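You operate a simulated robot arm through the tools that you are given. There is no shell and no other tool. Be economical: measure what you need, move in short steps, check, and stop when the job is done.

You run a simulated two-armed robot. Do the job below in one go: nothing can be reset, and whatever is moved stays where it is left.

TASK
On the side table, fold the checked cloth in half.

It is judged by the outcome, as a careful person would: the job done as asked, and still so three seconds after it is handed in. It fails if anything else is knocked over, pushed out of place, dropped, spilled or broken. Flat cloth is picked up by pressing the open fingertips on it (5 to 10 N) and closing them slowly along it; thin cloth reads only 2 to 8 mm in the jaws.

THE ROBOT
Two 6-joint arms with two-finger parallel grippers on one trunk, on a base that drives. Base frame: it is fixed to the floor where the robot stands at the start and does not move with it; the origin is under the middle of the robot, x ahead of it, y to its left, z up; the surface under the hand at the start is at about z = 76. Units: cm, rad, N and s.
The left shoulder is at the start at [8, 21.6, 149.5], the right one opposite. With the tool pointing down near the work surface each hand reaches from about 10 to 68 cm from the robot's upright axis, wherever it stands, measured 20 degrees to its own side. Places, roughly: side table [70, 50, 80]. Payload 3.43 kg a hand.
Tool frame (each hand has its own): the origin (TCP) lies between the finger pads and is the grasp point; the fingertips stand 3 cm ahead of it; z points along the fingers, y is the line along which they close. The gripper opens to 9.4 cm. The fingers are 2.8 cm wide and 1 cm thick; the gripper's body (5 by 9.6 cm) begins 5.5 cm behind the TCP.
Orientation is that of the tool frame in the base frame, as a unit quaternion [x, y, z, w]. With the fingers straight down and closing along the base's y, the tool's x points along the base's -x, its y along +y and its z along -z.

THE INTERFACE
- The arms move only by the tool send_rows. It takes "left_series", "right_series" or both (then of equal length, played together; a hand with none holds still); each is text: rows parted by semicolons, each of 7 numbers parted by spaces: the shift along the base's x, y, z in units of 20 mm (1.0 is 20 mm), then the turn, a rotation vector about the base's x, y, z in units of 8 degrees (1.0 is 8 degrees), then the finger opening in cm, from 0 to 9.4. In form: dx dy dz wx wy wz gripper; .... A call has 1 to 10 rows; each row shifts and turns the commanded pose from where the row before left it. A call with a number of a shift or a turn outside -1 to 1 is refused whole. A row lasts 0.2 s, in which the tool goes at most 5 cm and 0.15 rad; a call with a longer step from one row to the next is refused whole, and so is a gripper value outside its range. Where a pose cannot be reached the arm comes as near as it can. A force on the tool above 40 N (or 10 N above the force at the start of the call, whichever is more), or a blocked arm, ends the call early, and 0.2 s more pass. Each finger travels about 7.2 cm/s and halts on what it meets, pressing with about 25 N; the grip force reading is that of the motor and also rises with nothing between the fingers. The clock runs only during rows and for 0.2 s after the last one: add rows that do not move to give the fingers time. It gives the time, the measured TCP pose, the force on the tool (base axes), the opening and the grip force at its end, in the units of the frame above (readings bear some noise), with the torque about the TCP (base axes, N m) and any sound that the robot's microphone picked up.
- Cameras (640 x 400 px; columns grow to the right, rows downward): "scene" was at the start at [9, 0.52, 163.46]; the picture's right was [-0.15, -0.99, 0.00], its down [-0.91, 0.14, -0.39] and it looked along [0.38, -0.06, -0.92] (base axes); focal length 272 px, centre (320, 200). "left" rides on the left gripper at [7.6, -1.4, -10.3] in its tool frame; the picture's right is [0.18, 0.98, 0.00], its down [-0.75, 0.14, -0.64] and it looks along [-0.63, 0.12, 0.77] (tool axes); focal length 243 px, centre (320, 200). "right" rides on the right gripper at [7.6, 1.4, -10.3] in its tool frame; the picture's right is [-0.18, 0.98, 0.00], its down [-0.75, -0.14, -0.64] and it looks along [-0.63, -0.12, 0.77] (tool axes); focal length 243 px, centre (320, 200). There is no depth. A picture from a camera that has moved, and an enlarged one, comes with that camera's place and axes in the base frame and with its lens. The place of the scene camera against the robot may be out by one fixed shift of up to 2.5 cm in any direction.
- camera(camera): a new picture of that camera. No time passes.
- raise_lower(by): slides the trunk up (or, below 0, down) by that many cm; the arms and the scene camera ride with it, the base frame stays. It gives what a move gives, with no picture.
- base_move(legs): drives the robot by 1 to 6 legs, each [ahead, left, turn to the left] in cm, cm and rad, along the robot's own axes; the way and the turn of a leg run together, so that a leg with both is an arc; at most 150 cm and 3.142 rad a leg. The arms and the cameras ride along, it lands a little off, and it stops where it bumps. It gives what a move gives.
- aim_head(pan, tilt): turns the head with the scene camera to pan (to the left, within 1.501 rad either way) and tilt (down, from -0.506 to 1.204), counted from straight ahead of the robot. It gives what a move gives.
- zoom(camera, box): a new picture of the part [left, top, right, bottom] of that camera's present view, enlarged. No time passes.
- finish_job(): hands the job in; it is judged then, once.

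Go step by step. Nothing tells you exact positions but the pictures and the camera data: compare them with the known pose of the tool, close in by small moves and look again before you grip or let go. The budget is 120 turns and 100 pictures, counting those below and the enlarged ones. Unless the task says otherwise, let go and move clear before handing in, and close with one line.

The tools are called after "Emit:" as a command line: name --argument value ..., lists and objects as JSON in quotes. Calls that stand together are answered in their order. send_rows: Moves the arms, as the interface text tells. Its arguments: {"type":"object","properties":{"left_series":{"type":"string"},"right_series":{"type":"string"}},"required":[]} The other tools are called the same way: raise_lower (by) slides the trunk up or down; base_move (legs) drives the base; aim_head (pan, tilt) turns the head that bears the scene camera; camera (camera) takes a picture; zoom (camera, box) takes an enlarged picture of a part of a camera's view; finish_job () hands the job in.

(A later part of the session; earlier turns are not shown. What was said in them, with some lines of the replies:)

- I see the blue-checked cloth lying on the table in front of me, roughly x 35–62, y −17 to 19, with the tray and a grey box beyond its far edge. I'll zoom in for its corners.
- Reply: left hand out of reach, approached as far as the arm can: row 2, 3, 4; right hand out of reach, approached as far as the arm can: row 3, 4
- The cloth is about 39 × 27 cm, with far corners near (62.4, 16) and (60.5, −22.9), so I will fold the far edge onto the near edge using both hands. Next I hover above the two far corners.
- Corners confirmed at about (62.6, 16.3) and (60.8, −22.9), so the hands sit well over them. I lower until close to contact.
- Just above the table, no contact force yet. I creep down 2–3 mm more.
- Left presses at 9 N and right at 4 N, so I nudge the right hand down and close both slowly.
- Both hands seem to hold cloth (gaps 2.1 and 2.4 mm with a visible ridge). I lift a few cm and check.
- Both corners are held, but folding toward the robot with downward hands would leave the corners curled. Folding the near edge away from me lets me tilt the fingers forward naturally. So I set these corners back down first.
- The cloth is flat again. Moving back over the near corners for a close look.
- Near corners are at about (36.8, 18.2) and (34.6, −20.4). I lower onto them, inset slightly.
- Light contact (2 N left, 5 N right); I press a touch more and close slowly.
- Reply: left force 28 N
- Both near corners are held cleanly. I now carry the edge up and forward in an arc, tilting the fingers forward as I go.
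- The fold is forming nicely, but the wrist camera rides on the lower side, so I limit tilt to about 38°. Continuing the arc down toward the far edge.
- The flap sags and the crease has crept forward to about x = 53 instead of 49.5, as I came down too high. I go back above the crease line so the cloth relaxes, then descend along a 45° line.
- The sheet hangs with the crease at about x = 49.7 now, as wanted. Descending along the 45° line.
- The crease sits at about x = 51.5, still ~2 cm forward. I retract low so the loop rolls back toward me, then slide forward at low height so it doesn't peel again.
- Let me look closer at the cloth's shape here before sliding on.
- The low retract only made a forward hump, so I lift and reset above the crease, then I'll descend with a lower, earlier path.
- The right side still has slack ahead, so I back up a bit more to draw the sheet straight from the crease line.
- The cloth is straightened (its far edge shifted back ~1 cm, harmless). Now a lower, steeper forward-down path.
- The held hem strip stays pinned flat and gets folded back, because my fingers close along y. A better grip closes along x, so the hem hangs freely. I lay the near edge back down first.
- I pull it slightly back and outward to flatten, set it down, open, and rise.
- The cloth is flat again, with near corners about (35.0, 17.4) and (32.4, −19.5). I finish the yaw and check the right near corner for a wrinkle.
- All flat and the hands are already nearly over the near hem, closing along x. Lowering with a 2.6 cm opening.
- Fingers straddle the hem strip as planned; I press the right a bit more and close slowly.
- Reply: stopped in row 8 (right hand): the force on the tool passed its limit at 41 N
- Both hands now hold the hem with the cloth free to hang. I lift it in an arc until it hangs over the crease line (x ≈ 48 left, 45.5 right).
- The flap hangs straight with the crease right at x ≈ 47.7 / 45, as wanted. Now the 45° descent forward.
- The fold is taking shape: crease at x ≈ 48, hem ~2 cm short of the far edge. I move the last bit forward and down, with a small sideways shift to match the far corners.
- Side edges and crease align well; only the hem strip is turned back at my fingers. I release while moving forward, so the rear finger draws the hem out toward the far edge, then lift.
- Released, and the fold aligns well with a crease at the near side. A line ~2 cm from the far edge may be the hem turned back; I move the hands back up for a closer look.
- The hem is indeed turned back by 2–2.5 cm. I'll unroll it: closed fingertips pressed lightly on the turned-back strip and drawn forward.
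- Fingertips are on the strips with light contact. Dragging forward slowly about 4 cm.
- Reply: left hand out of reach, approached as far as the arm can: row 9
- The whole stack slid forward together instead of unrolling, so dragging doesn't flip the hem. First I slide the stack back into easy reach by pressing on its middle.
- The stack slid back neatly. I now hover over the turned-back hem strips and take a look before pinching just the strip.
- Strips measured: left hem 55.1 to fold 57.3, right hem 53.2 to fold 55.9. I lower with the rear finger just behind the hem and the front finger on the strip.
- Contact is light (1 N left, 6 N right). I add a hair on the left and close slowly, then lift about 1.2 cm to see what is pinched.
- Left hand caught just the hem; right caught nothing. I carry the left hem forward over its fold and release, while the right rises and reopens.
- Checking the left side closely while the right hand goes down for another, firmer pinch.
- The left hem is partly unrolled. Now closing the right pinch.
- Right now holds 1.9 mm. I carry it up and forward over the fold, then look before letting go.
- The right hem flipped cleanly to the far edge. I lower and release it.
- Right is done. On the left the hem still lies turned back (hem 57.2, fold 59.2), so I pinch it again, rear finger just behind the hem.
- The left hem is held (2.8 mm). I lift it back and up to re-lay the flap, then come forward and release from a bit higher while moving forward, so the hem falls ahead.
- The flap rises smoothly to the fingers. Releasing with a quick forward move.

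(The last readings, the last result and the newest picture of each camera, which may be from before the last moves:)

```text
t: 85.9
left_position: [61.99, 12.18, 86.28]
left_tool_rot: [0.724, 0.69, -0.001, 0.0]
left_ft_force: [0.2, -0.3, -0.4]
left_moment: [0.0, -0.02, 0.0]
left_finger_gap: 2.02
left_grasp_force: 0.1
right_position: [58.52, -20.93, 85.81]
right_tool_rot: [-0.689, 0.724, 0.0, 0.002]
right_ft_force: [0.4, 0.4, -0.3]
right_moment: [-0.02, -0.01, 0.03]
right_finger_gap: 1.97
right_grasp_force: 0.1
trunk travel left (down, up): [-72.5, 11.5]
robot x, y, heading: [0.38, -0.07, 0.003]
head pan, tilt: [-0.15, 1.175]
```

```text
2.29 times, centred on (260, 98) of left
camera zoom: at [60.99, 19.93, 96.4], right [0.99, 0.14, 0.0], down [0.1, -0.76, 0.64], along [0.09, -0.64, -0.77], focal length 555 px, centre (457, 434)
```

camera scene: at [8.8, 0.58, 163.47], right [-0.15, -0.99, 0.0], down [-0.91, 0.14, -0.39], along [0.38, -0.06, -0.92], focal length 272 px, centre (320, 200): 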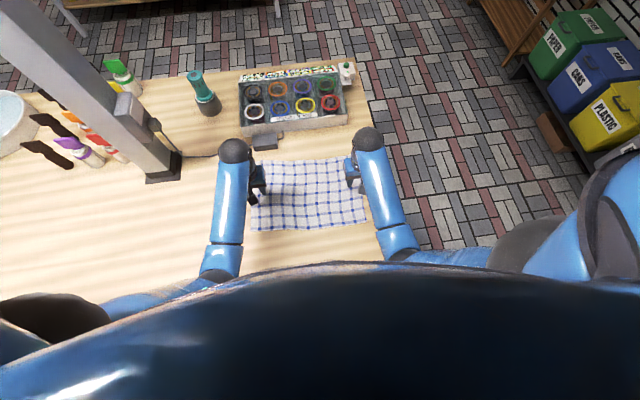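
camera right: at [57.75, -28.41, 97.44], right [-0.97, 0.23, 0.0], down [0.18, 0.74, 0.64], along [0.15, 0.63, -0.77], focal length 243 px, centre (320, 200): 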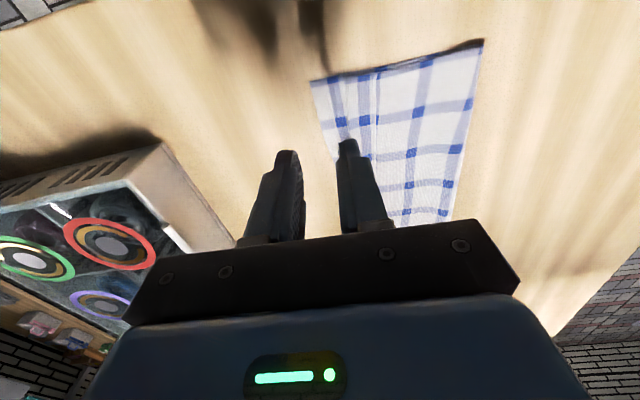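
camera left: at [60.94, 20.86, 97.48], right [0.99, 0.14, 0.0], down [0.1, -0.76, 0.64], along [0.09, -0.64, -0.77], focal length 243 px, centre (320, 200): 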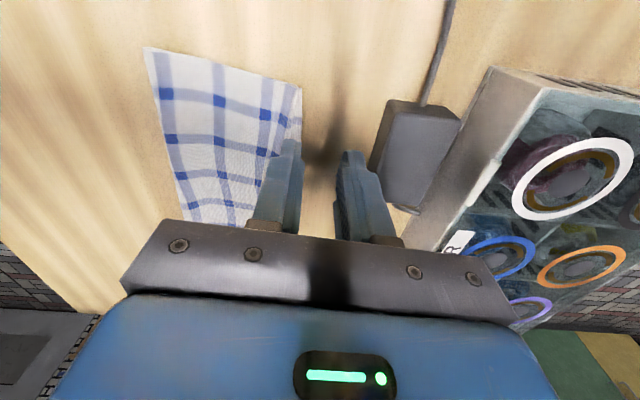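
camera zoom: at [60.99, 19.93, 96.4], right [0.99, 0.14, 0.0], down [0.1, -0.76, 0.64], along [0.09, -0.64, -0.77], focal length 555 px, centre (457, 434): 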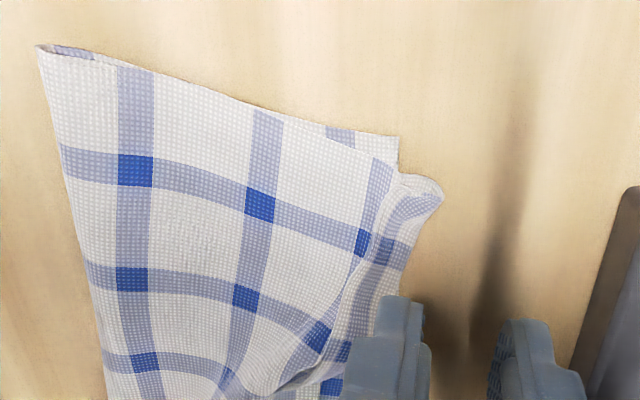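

The left hem now reaches the far edge; only the middle stays turned back (hem ≈ 54, fold ≈ 56). I bring the right hand over the middle to flip that part too, moving the left hand aside.

Emit:
send_rows --right_series "-.18 .945 .3 0 0 0 2.4;-.18 .945 0 0 0 0 2.4;-.18 .945 0 0 0 0 2.4;-.18 .945 0 0 0 0 2.4;-.18 .945 0 0 0 0 2.4;-.18 .945 0 0 0 0 2.4;-.18 .945 0 0 0 0 2.4;-.18 .945 0 0 0 0 2.4;-.18 .945 -.5 0 0 0 2.4;-.18 .945 -.6 0 0 0 2.4" --left_series "-.3 .3 .3 0 0 0 2;-.3 .3 .2 0 0 0 2;-.3 .3 0 0 0 0 2;-.3 .3 0 0 0 0 2;-.3 .3 0 0 0 0 2;-.3 .3 0 0 0 0 2;-.3 .3 0 0 0 0 2;-.3 .3 0 0 0 0 2;0 .3 0 0 0 0 2;0 .3 0 0 0 0 2"

Emit:
zoom --camera "right" --box '[160, 10, 480, 210]'

```text
t: 88.1
left_position: [57.32, 18.44, 87.18]
left_tool_rot: [0.724, 0.69, -0.001, 0.0]
left_ft_force: [0.1, -0.3, 0.0]
left_moment: [-0.01, 0.01, -0.01]
left_finger_gap: 2.04
left_grasp_force: 0.2
right_position: [54.89, -1.84, 84.34]
right_tool_rot: [-0.689, 0.724, -0.001, 0.002]
right_ft_force: [0.1, -0.9, -0.9]
right_moment: [0.03, 0.0, -0.01]
right_finger_gap: 2.42
right_grasp_force: 0.0
trunk travel left (down, up): [-72.5, 11.5]
robot x, y, heading: [0.01, 0.3, 0.003]
head pan, tilt: [-0.15, 1.175]
```

```text
2.00 times, centred on (320, 110) of right
camera zoom: at [53.09, -9.49, 94.51], right [-0.97, 0.23, 0.0], down [0.18, 0.74, 0.64], along [0.15, 0.63, -0.77], focal length 485 px, centre (320, 380)
```

zoom: 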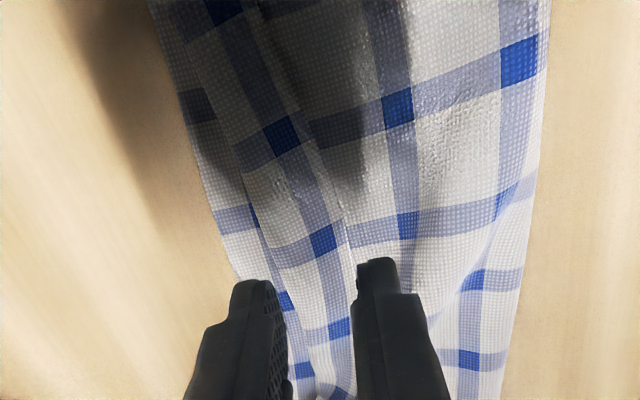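

The middle hem is at x ≈ 53.9 and its fold at 57.2. I lower with the rear finger just behind the hem.

Emit:
send_rows --right_series "-.08 0 -.8 0 0 0 2.0;0 0 -.8 0 0 0 2.0;0 0 -.75 0 0 0 2.0;0 0 -.1 0 0 0 2.0;0 0 -.08 0 0 0 2.0;0 0 0 0 0 0 2.0"

```text
t: 89.5
left_position: [57.36, 18.42, 87.16]
left_tool_rot: [0.724, 0.69, -0.001, 0.001]
left_ft_force: [-0.7, 0.0, 0.6]
left_moment: [0.01, -0.01, 0.0]
left_finger_gap: 1.98
left_grasp_force: 0.1
right_position: [54.57, -1.96, 79.32]
right_tool_rot: [-0.689, 0.724, 0.001, 0.002]
right_ft_force: [0.3, 0.1, 2.7]
right_moment: [0.0, -0.01, -0.02]
right_finger_gap: 1.98
right_grasp_force: 0.1
trunk travel left (down, up): [-72.5, 11.5]
robot x, y, heading: [-0.55, 0.25, -0.001]
head pan, tilt: [-0.15, 1.175]
```

Emit:
send_rows --right_series "0 0 -.06 0 0 0 2.0;0 0 0 0 0 0 1.7;0 0 0 0 0 0 1.4;0 0 0 0 0 0 1.1;0 0 0 0 0 0 .8;0 0 0 0 0 0 .5;0 0 0 0 0 0 .2;0 0 0 0 0 0 0;0 0 .4 0 0 0 0;0 0 .4 0 0 0 0"

```text
t: 91.7
left_position: [57.32, 18.37, 87.29]
left_tool_rot: [0.724, 0.69, -0.001, 0.001]
left_ft_force: [0.0, -0.9, -0.5]
left_moment: [-0.01, -0.02, -0.02]
left_finger_gap: 1.98
left_grasp_force: 0.1
right_position: [54.49, -1.92, 80.7]
right_tool_rot: [-0.689, 0.724, 0.001, 0.001]
right_ft_force: [-0.3, -0.4, -0.1]
right_moment: [0.0, 0.01, 0.0]
right_finger_gap: 0.36
right_grasp_force: 25.6
trunk travel left (down, up): [-72.5, 11.5]
robot x, y, heading: [0.13, -0.15, -0.002]
head pan, tilt: [-0.15, 1.175]
```

It holds 3.6 mm. I lift and carry it forward, then check.

Emit:
send_rows --right_series "0 0 .6 0 0 0 0;.2 0 .6 0 0 0 0;.4 0 .2 0 0 0 0;.4 0 0 0 0 0 0;.4 0 -.3 0 0 0 0;.3 0 -.4 0 0 0 0;0 0 0 0 0 0 0"

Emit:
zoom --camera "right" --box '[160, 10, 480, 210]'

```text
t: 93.3
left_position: [57.33, 18.32, 87.24]
left_tool_rot: [0.725, 0.689, 0.0, 0.001]
left_ft_force: [0.5, -0.3, -0.3]
left_moment: [0.01, -0.01, 0.0]
left_finger_gap: 2.0
left_grasp_force: 0.0
right_position: [58.38, -1.97, 82.12]
right_tool_rot: [-0.689, 0.724, 0.0, 0.002]
right_ft_force: [0.4, -0.6, 0.4]
right_moment: [0.02, 0.01, 0.0]
right_finger_gap: 0.35
right_grasp_force: 24.9
trunk travel left (down, up): [-72.5, 11.5]
robot x, y, heading: [0.14, 0.17, 0.002]
head pan, tilt: [-0.15, 1.175]
```

```text
2.00 times, centred on (320, 110) of right
camera zoom: at [56.39, -9.64, 92.3], right [-0.97, 0.23, 0.0], down [0.18, 0.74, 0.64], along [0.15, 0.63, -0.77], focal length 485 px, centre (320, 380)
```

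zoom: 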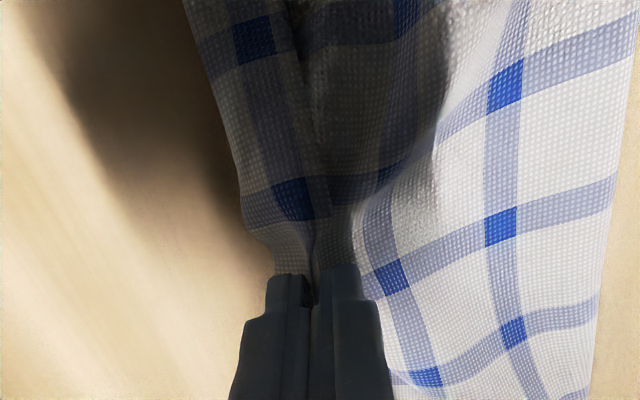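

The middle hem has come over to the far edge. Releasing with the forward move, then rising.

Emit:
send_rows --right_series ".1 0 -.3 0 0 0 0;.3 0 -.1 0 0 0 1.2;.5 0 0 0 0 0 2;.4 0 0 0 0 0 2;.2 0 .5 0 0 0 2;0 0 .8 0 0 0 2;0 0 .8 0 0 0 2;0 0 .8 0 0 0 2;0 -.8 .3 0 0 0 2;0 -.8 0 0 0 0 2"

Emit:
send_rows --right_series "-.3 -.9 0 0 0 0 2;-.3 -.9 0 0 0 0 2;-.3 -.9 0 0 0 0 2;-.3 -.9 0 0 0 0 2;-.3 -.9 0 0 0 0 2;-.3 -.9 0 0 0 0 2;-.3 -.9 0 0 0 0 2;-.3 -.9 0 0 0 0 2;-.3 -.9 0 0 0 0 2;-.3 -.9 0 0 0 0 2"

Emit:
zoom --camera "scene" --box '[245, 150, 375, 225]'

```text
t: 95.5
left_position: [57.25, 18.39, 87.29]
left_tool_rot: [0.724, 0.689, -0.001, 0.001]
left_ft_force: [-0.3, 0.0, 0.0]
left_moment: [0.02, 0.01, 0.01]
left_finger_gap: 1.97
left_grasp_force: 0.1
right_position: [60.95, -5.15, 87.71]
right_tool_rot: [-0.689, 0.724, 0.001, 0.001]
right_ft_force: [-0.4, 0.5, 0.8]
right_moment: [-0.02, 0.03, 0.02]
right_finger_gap: 2.0
right_grasp_force: 0.0
trunk travel left (down, up): [-72.5, 11.5]
robot x, y, heading: [-0.06, -0.05, 0.0]
head pan, tilt: [-0.15, 1.175]
```

```text
t: 97.7
left_position: [57.38, 18.45, 87.27]
left_tool_rot: [0.724, 0.69, 0.0, 0.0]
left_ft_force: [-0.1, -1.4, -0.1]
left_moment: [0.01, -0.01, 0.02]
left_finger_gap: 1.98
left_grasp_force: 0.1
right_position: [54.84, -23.02, 87.67]
right_tool_rot: [-0.69, 0.724, 0.0, 0.002]
right_ft_force: [0.3, -0.3, 0.7]
right_moment: [-0.01, -0.01, 0.02]
right_finger_gap: 2.01
right_grasp_force: 0.0
trunk travel left (down, up): [-72.5, 11.5]
robot x, y, heading: [-0.07, -0.03, 0.002]
head pan, tilt: [-0.15, 1.175]
```

```text
4.92 times, centred on (310, 188) of scene
camera zoom: at [8.97, 0.47, 163.46], right [-0.15, -0.99, 0.0], down [-0.91, 0.14, -0.39], along [0.38, -0.06, -0.92], focal length 1339 px, centre (369, 262)
```

zoom: 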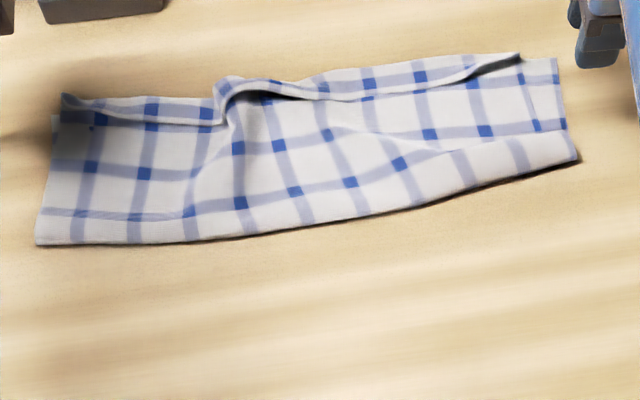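

The hem now lies at the far edge along most of its length, but the right crease has crept forward and the right hem is curled. I re-grip the curled right hem near (57.5, −17.6), to re-lay that side.

Emit:
send_rows --right_series ".27 .54 -.57 0 0 0 4;.27 .54 -.57 0 0 0 4;.27 .54 -.57 0 0 0 4;.27 .54 -.57 0 0 0 4;.27 .54 -.57 0 0 0 4;0 0 -.6 0 0 0 4;0 0 -.6 0 0 0 4;0 0 -.1 0 0 0 4;0 0 0 0 0 0 4"

```text
t: 99.7
left_position: [57.34, 18.37, 87.13]
left_tool_rot: [0.724, 0.689, 0.0, 0.001]
left_ft_force: [-0.1, -0.2, -1.2]
left_moment: [0.01, -0.01, 0.02]
left_finger_gap: 2.0
left_grasp_force: 0.0
right_position: [57.87, -17.77, 79.46]
right_tool_rot: [-0.69, 0.723, 0.0, 0.001]
right_ft_force: [0.1, -0.1, 0.0]
right_moment: [0.02, -0.02, -0.05]
right_finger_gap: 4.01
right_grasp_force: 0.1
trunk travel left (down, up): [-72.5, 11.5]
robot x, y, heading: [0.43, -0.2, 0.003]
head pan, tilt: [-0.15, 1.175]
```

The tips are just above the lower layer, with the curl between them. Closing here picks only the curl.

Emit:
send_rows --right_series "0 0 -.03 0 0 0 3.5;0 0 0 0 0 0 2.8;0 0 0 0 0 0 2.1;0 0 0 0 0 0 1.4;0 0 0 0 0 0 .8;0 0 0 0 0 0 .3;0 0 0 0 0 0 0;0 0 0 0 0 0 0"

```text
t: 101.5
left_position: [57.38, 18.4, 87.19]
left_tool_rot: [0.725, 0.689, -0.001, 0.001]
left_ft_force: [0.1, -0.5, -0.4]
left_moment: [0.0, -0.01, 0.01]
left_finger_gap: 1.98
left_grasp_force: 0.1
right_position: [57.84, -17.73, 79.27]
right_tool_rot: [-0.689, 0.724, 0.0, 0.002]
right_ft_force: [0.1, 0.7, 1.2]
right_moment: [0.03, 0.01, 0.01]
right_finger_gap: 0.27
right_grasp_force: 25.0
trunk travel left (down, up): [-72.5, 11.5]
robot x, y, heading: [-0.06, 0.06, -0.002]
head pan, tilt: [-0.15, 1.175]
```

It holds cloth (2.7 mm). I lift it back over the crease line and look.

Emit:
send_rows --right_series "-.5 0 .6 0 0 0 0;-.6 0 .6 0 0 0 0;-.7 -.05 .6 0 0 0 0;-.75 -.05 .6 0 0 0 0;-.75 -.05 .6 0 0 0 0;-.75 -.05 .6 0 0 0 0;-.75 -.05 .5 0 0 0 0;-.75 -.05 .3 0 0 0 0;0 0 0 0 0 0 0;0 0 0 0 0 0 0"

Emit:
zoom --camera "scene" --box '[245, 145, 385, 230]'

```text
t: 103.7
left_position: [57.38, 18.37, 87.24]
left_tool_rot: [0.724, 0.69, 0.0, 0.001]
left_ft_force: [0.6, -0.2, 1.1]
left_moment: [0.01, 0.01, 0.02]
left_finger_gap: 1.99
left_grasp_force: 0.2
right_position: [46.6, -18.54, 88.11]
right_tool_rot: [-0.69, 0.724, 0.0, 0.001]
right_ft_force: [0.2, -0.3, 1.0]
right_moment: [0.01, -0.02, 0.02]
right_finger_gap: 0.31
right_grasp_force: 24.7
trunk travel left (down, up): [-72.5, 11.5]
robot x, y, heading: [0.14, -0.22, -0.001]
head pan, tilt: [-0.15, 1.175]
```

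```text
4.57 times, centred on (315, 188) of scene
camera zoom: at [9.04, 0.52, 163.45], right [-0.15, -0.99, 0.0], down [-0.91, 0.14, -0.39], along [0.38, -0.06, -0.92], focal length 1244 px, centre (343, 257)
```

zoom: 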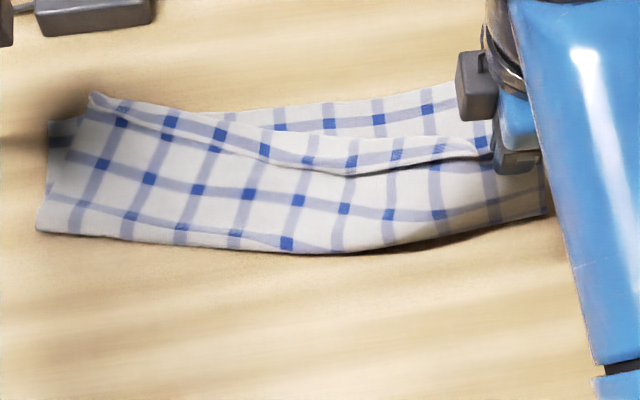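

The right side hangs well again, though the left top corner got pulled inward ~4 cm. I fetch that left hem corner with the left hand, so both hands can re-lay the hem stretched.

Emit:
send_rows --left_series ".26 -.89 0 0 0 0 4;.26 -.89 -.4 0 0 0 4;.26 -.89 -.6 0 0 0 4;.26 -.89 -.6 0 0 0 4;.26 -.89 -.6 0 0 0 4;0 0 -.8 0 0 0 4;0 0 -.7 0 0 0 4;0 0 -.15 0 0 0 4;0 0 0 0 0 0 4"

Emit:
send_rows --left_series "0 0 0 0 0 0 3.5;0 0 0 0 0 0 2.8;0 0 0 0 0 0 2.1;0 0 0 0 0 0 1.4;0 0 0 0 0 0 .8;0 0 0 0 0 0 .3;0 0 0 0 0 0 0;0 0 0 0 0 0 0"

```text
t: 105.7
left_position: [59.95, 9.41, 79.6]
left_tool_rot: [0.724, 0.69, 0.0, 0.001]
left_ft_force: [0.4, 0.9, 0.2]
left_moment: [0.03, 0.04, -0.01]
left_finger_gap: 4.02
left_grasp_force: 0.0
right_position: [46.69, -18.36, 88.15]
right_tool_rot: [-0.69, 0.724, 0.0, 0.001]
right_ft_force: [-0.2, -0.4, 0.7]
right_moment: [0.03, 0.02, 0.02]
right_finger_gap: 0.27
right_grasp_force: 24.6
trunk travel left (down, up): [-72.5, 11.5]
robot x, y, heading: [-0.13, -0.21, -0.004]
head pan, tilt: [-0.15, 1.175]
```

```text
t: 107.5
left_position: [59.99, 9.49, 79.81]
left_tool_rot: [0.725, 0.689, -0.001, 0.002]
left_ft_force: [-0.1, 0.5, 0.4]
left_moment: [-0.04, -0.01, -0.02]
left_finger_gap: 0.26
left_grasp_force: 25.0
right_position: [46.55, -18.42, 88.22]
right_tool_rot: [-0.69, 0.724, 0.0, 0.001]
right_ft_force: [0.4, 0.5, -1.0]
right_moment: [0.02, 0.01, 0.02]
right_finger_gap: 0.26
right_grasp_force: 25.1
trunk travel left (down, up): [-72.5, 11.5]
robot x, y, heading: [0.05, -0.41, 0.003]
head pan, tilt: [-0.15, 1.175]
```

Both hands hold the hem again. I lift the left back over the crease too, spreading the hands so the hem is straight.

Emit:
send_rows --left_series "-.5 .24 .6 0 0 0 0;-.6 .24 .6 0 0 0 0;-.75 .24 .6 0 0 0 0;-.8 .24 .6 0 0 0 0;-.8 .24 .5 0 0 0 0;-.8 .24 .5 0 0 0 0;-.8 .24 .4 0 0 0 0;-.8 .24 .3 0 0 0 0;0 0 0 0 0 0 0;0 0 0 0 0 0 0" --right_series "0 -.1 0 0 0 0 0;0 -.1 0 0 0 0 0;0 -.1 0 0 0 0 0;0 -.1 0 0 0 0 0;0 -.1 0 0 0 0 0;0 -.1 0 0 0 0 0;0 -.1 0 0 0 0 0;0 -.1 0 0 0 0 0;0 0 0 0 0 0 0;0 0 0 0 0 0 0"

```text
t: 109.7
left_position: [48.16, 13.38, 87.31]
left_tool_rot: [0.724, 0.69, -0.001, 0.0]
left_ft_force: [-0.1, -0.7, -0.7]
left_moment: [0.0, 0.03, -0.01]
left_finger_gap: 0.25
left_grasp_force: 25.0
right_position: [46.78, -19.98, 88.14]
right_tool_rot: [-0.689, 0.725, 0.0, 0.001]
right_ft_force: [-0.1, 0.6, -0.7]
right_moment: [0.03, 0.0, -0.03]
right_finger_gap: 0.26
right_grasp_force: 24.7
trunk travel left (down, up): [-72.5, 11.5]
robot x, y, heading: [0.1, 0.16, -0.003]
head pan, tilt: [-0.15, 1.175]
```

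Tension is low and both hold. Now the joint 45° descent to the far edge.

Emit:
send_rows --left_series ".7 0 -.35 0 0 0 0;.7 0 -.35 0 0 0 0;.72 0 -.75 0 0 0 0;.72 0 -.75 0 0 0 0;.62 0 -.6 0 0 0 0;.62 0 -.6 0 0 0 0;.3 0 -.15 0 0 0 0;.3 0 -.15 0 0 0 0;0 0 0 0 0 0 0" --right_series ".7 0 -.6 0 0 0 0;.7 0 -.6 0 0 0 0;.72 -.05 -.75 0 0 0 0;.72 -.05 -.75 0 0 0 0;.62 -.05 -.6 0 0 0 0;.62 -.05 -.6 0 0 0 0;.3 -.05 -.15 0 0 0 0;.3 -.05 -.15 0 0 0 0;0 0 0 0 0 0 0"

Emit:
send_rows --left_series ".1 0 .3 0 0 0 0;.3 0 .2 0 0 0 1.2;.5 0 0 0 0 0 2.2;.5 0 0 0 0 0 2.2;.3 0 .3 0 0 0 2.2;0 0 .8 0 0 0 2.2;0 0 .8 0 0 0 2.2;0 0 .8 0 0 0 2.2" --right_series ".2 0 .3 0 0 0 0;.4 0 .2 0 0 0 1.2;.5 0 0 0 0 0 2.2;.5 0 0 0 0 0 2.2;.3 0 .3 0 0 0 2.2;0 0 .8 0 0 0 2.2;0 0 .8 0 0 0 2.2;0 0 .8 0 0 0 2.2"

Emit:
zoom --camera "scene" --box '[245, 145, 385, 230]'

```text
t: 111.7
left_position: [57.61, 13.45, 80.3]
left_tool_rot: [0.724, 0.689, -0.001, 0.001]
left_ft_force: [-0.9, -1.7, 0.1]
left_moment: [-0.04, 0.01, 0.01]
left_finger_gap: 0.3
left_grasp_force: 24.9
right_position: [55.98, -20.49, 79.68]
right_tool_rot: [-0.689, 0.724, 0.001, 0.001]
right_ft_force: [-0.4, 2.0, 0.3]
right_moment: [0.04, 0.01, -0.01]
right_finger_gap: 0.25
right_grasp_force: 25.3
trunk travel left (down, up): [-72.5, 11.5]
robot x, y, heading: [-0.24, -0.25, 0.005]
head pan, tilt: [-0.15, 1.175]
```

```text
t: 113.5
left_position: [60.94, 13.31, 86.7]
left_tool_rot: [0.725, 0.689, 0.0, 0.001]
left_ft_force: [0.4, 0.9, 0.1]
left_moment: [0.03, 0.02, 0.02]
left_finger_gap: 2.21
left_grasp_force: 0.0
right_position: [59.74, -20.45, 86.11]
right_tool_rot: [-0.69, 0.724, 0.0, 0.001]
right_ft_force: [0.2, 0.6, -0.2]
right_moment: [0.03, 0.0, 0.0]
right_finger_gap: 2.22
right_grasp_force: 0.1
trunk travel left (down, up): [-72.5, 11.5]
robot x, y, heading: [-0.06, 0.25, -0.0]
head pan, tilt: [-0.15, 1.175]
```

```text
4.57 times, centred on (315, 188) of scene
camera zoom: at [9.0, 0.52, 163.45], right [-0.15, -0.99, 0.0], down [-0.91, 0.14, -0.39], along [0.38, -0.06, -0.92], focal length 1244 px, centre (343, 257)
```

zoom: 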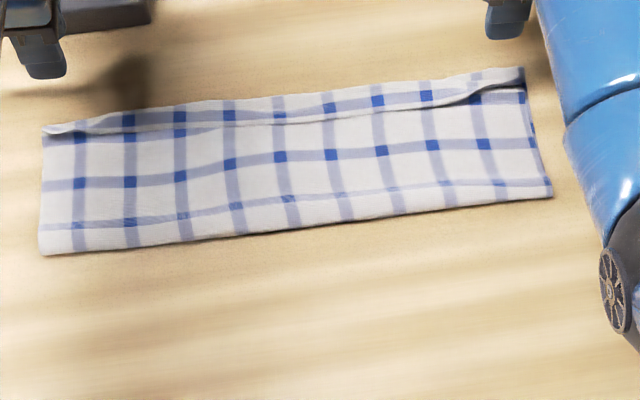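

The cloth now lies neatly folded in half: even crease on the near side, side edges aligned, hem at the far edge with only a slim turned lip. I move the hands clear and hand it in.

Emit:
send_rows --left_series "-.3 .3 .5 0 0 0 2.2;-.5 .5 .3 0 0 0 2.2;-.5 .5 0 0 0 0 2.2;-.5 .5 0 0 0 0 2.2;0 0 0 0 0 0 2.2" --right_series "-.3 -.3 .5 0 0 0 2.2;-.5 -.5 .3 0 0 0 2.2;-.5 -.5 0 0 0 0 2.2;-.5 -.5 0 0 0 0 2.2;0 0 0 0 0 0 2.2"

Emit:
finish_job

```text
t: 114.7
left_position: [57.12, 17.0, 88.28]
left_tool_rot: [0.724, 0.689, -0.001, 0.0]
left_ft_force: [0.7, -0.5, 0.0]
left_moment: [0.0, 0.03, 0.01]
left_finger_gap: 2.23
left_grasp_force: 0.2
right_position: [56.12, -23.99, 87.77]
right_tool_rot: [-0.69, 0.724, 0.0, 0.002]
right_ft_force: [-1.0, 0.6, 0.7]
right_moment: [0.01, 0.03, -0.02]
right_finger_gap: 2.18
right_grasp_force: 0.0
trunk travel left (down, up): [-72.5, 11.5]
robot x, y, heading: [-0.32, -0.18, 0.001]
head pan, tilt: [-0.15, 1.175]
```

```text
The job is handed in.
```

The checked cloth is folded in half on the side table, near edge over to the far edge, with a thin lip of about 1.5 cm still turned back along the far edge; both hands are clear and I saw nothing else disturbed.
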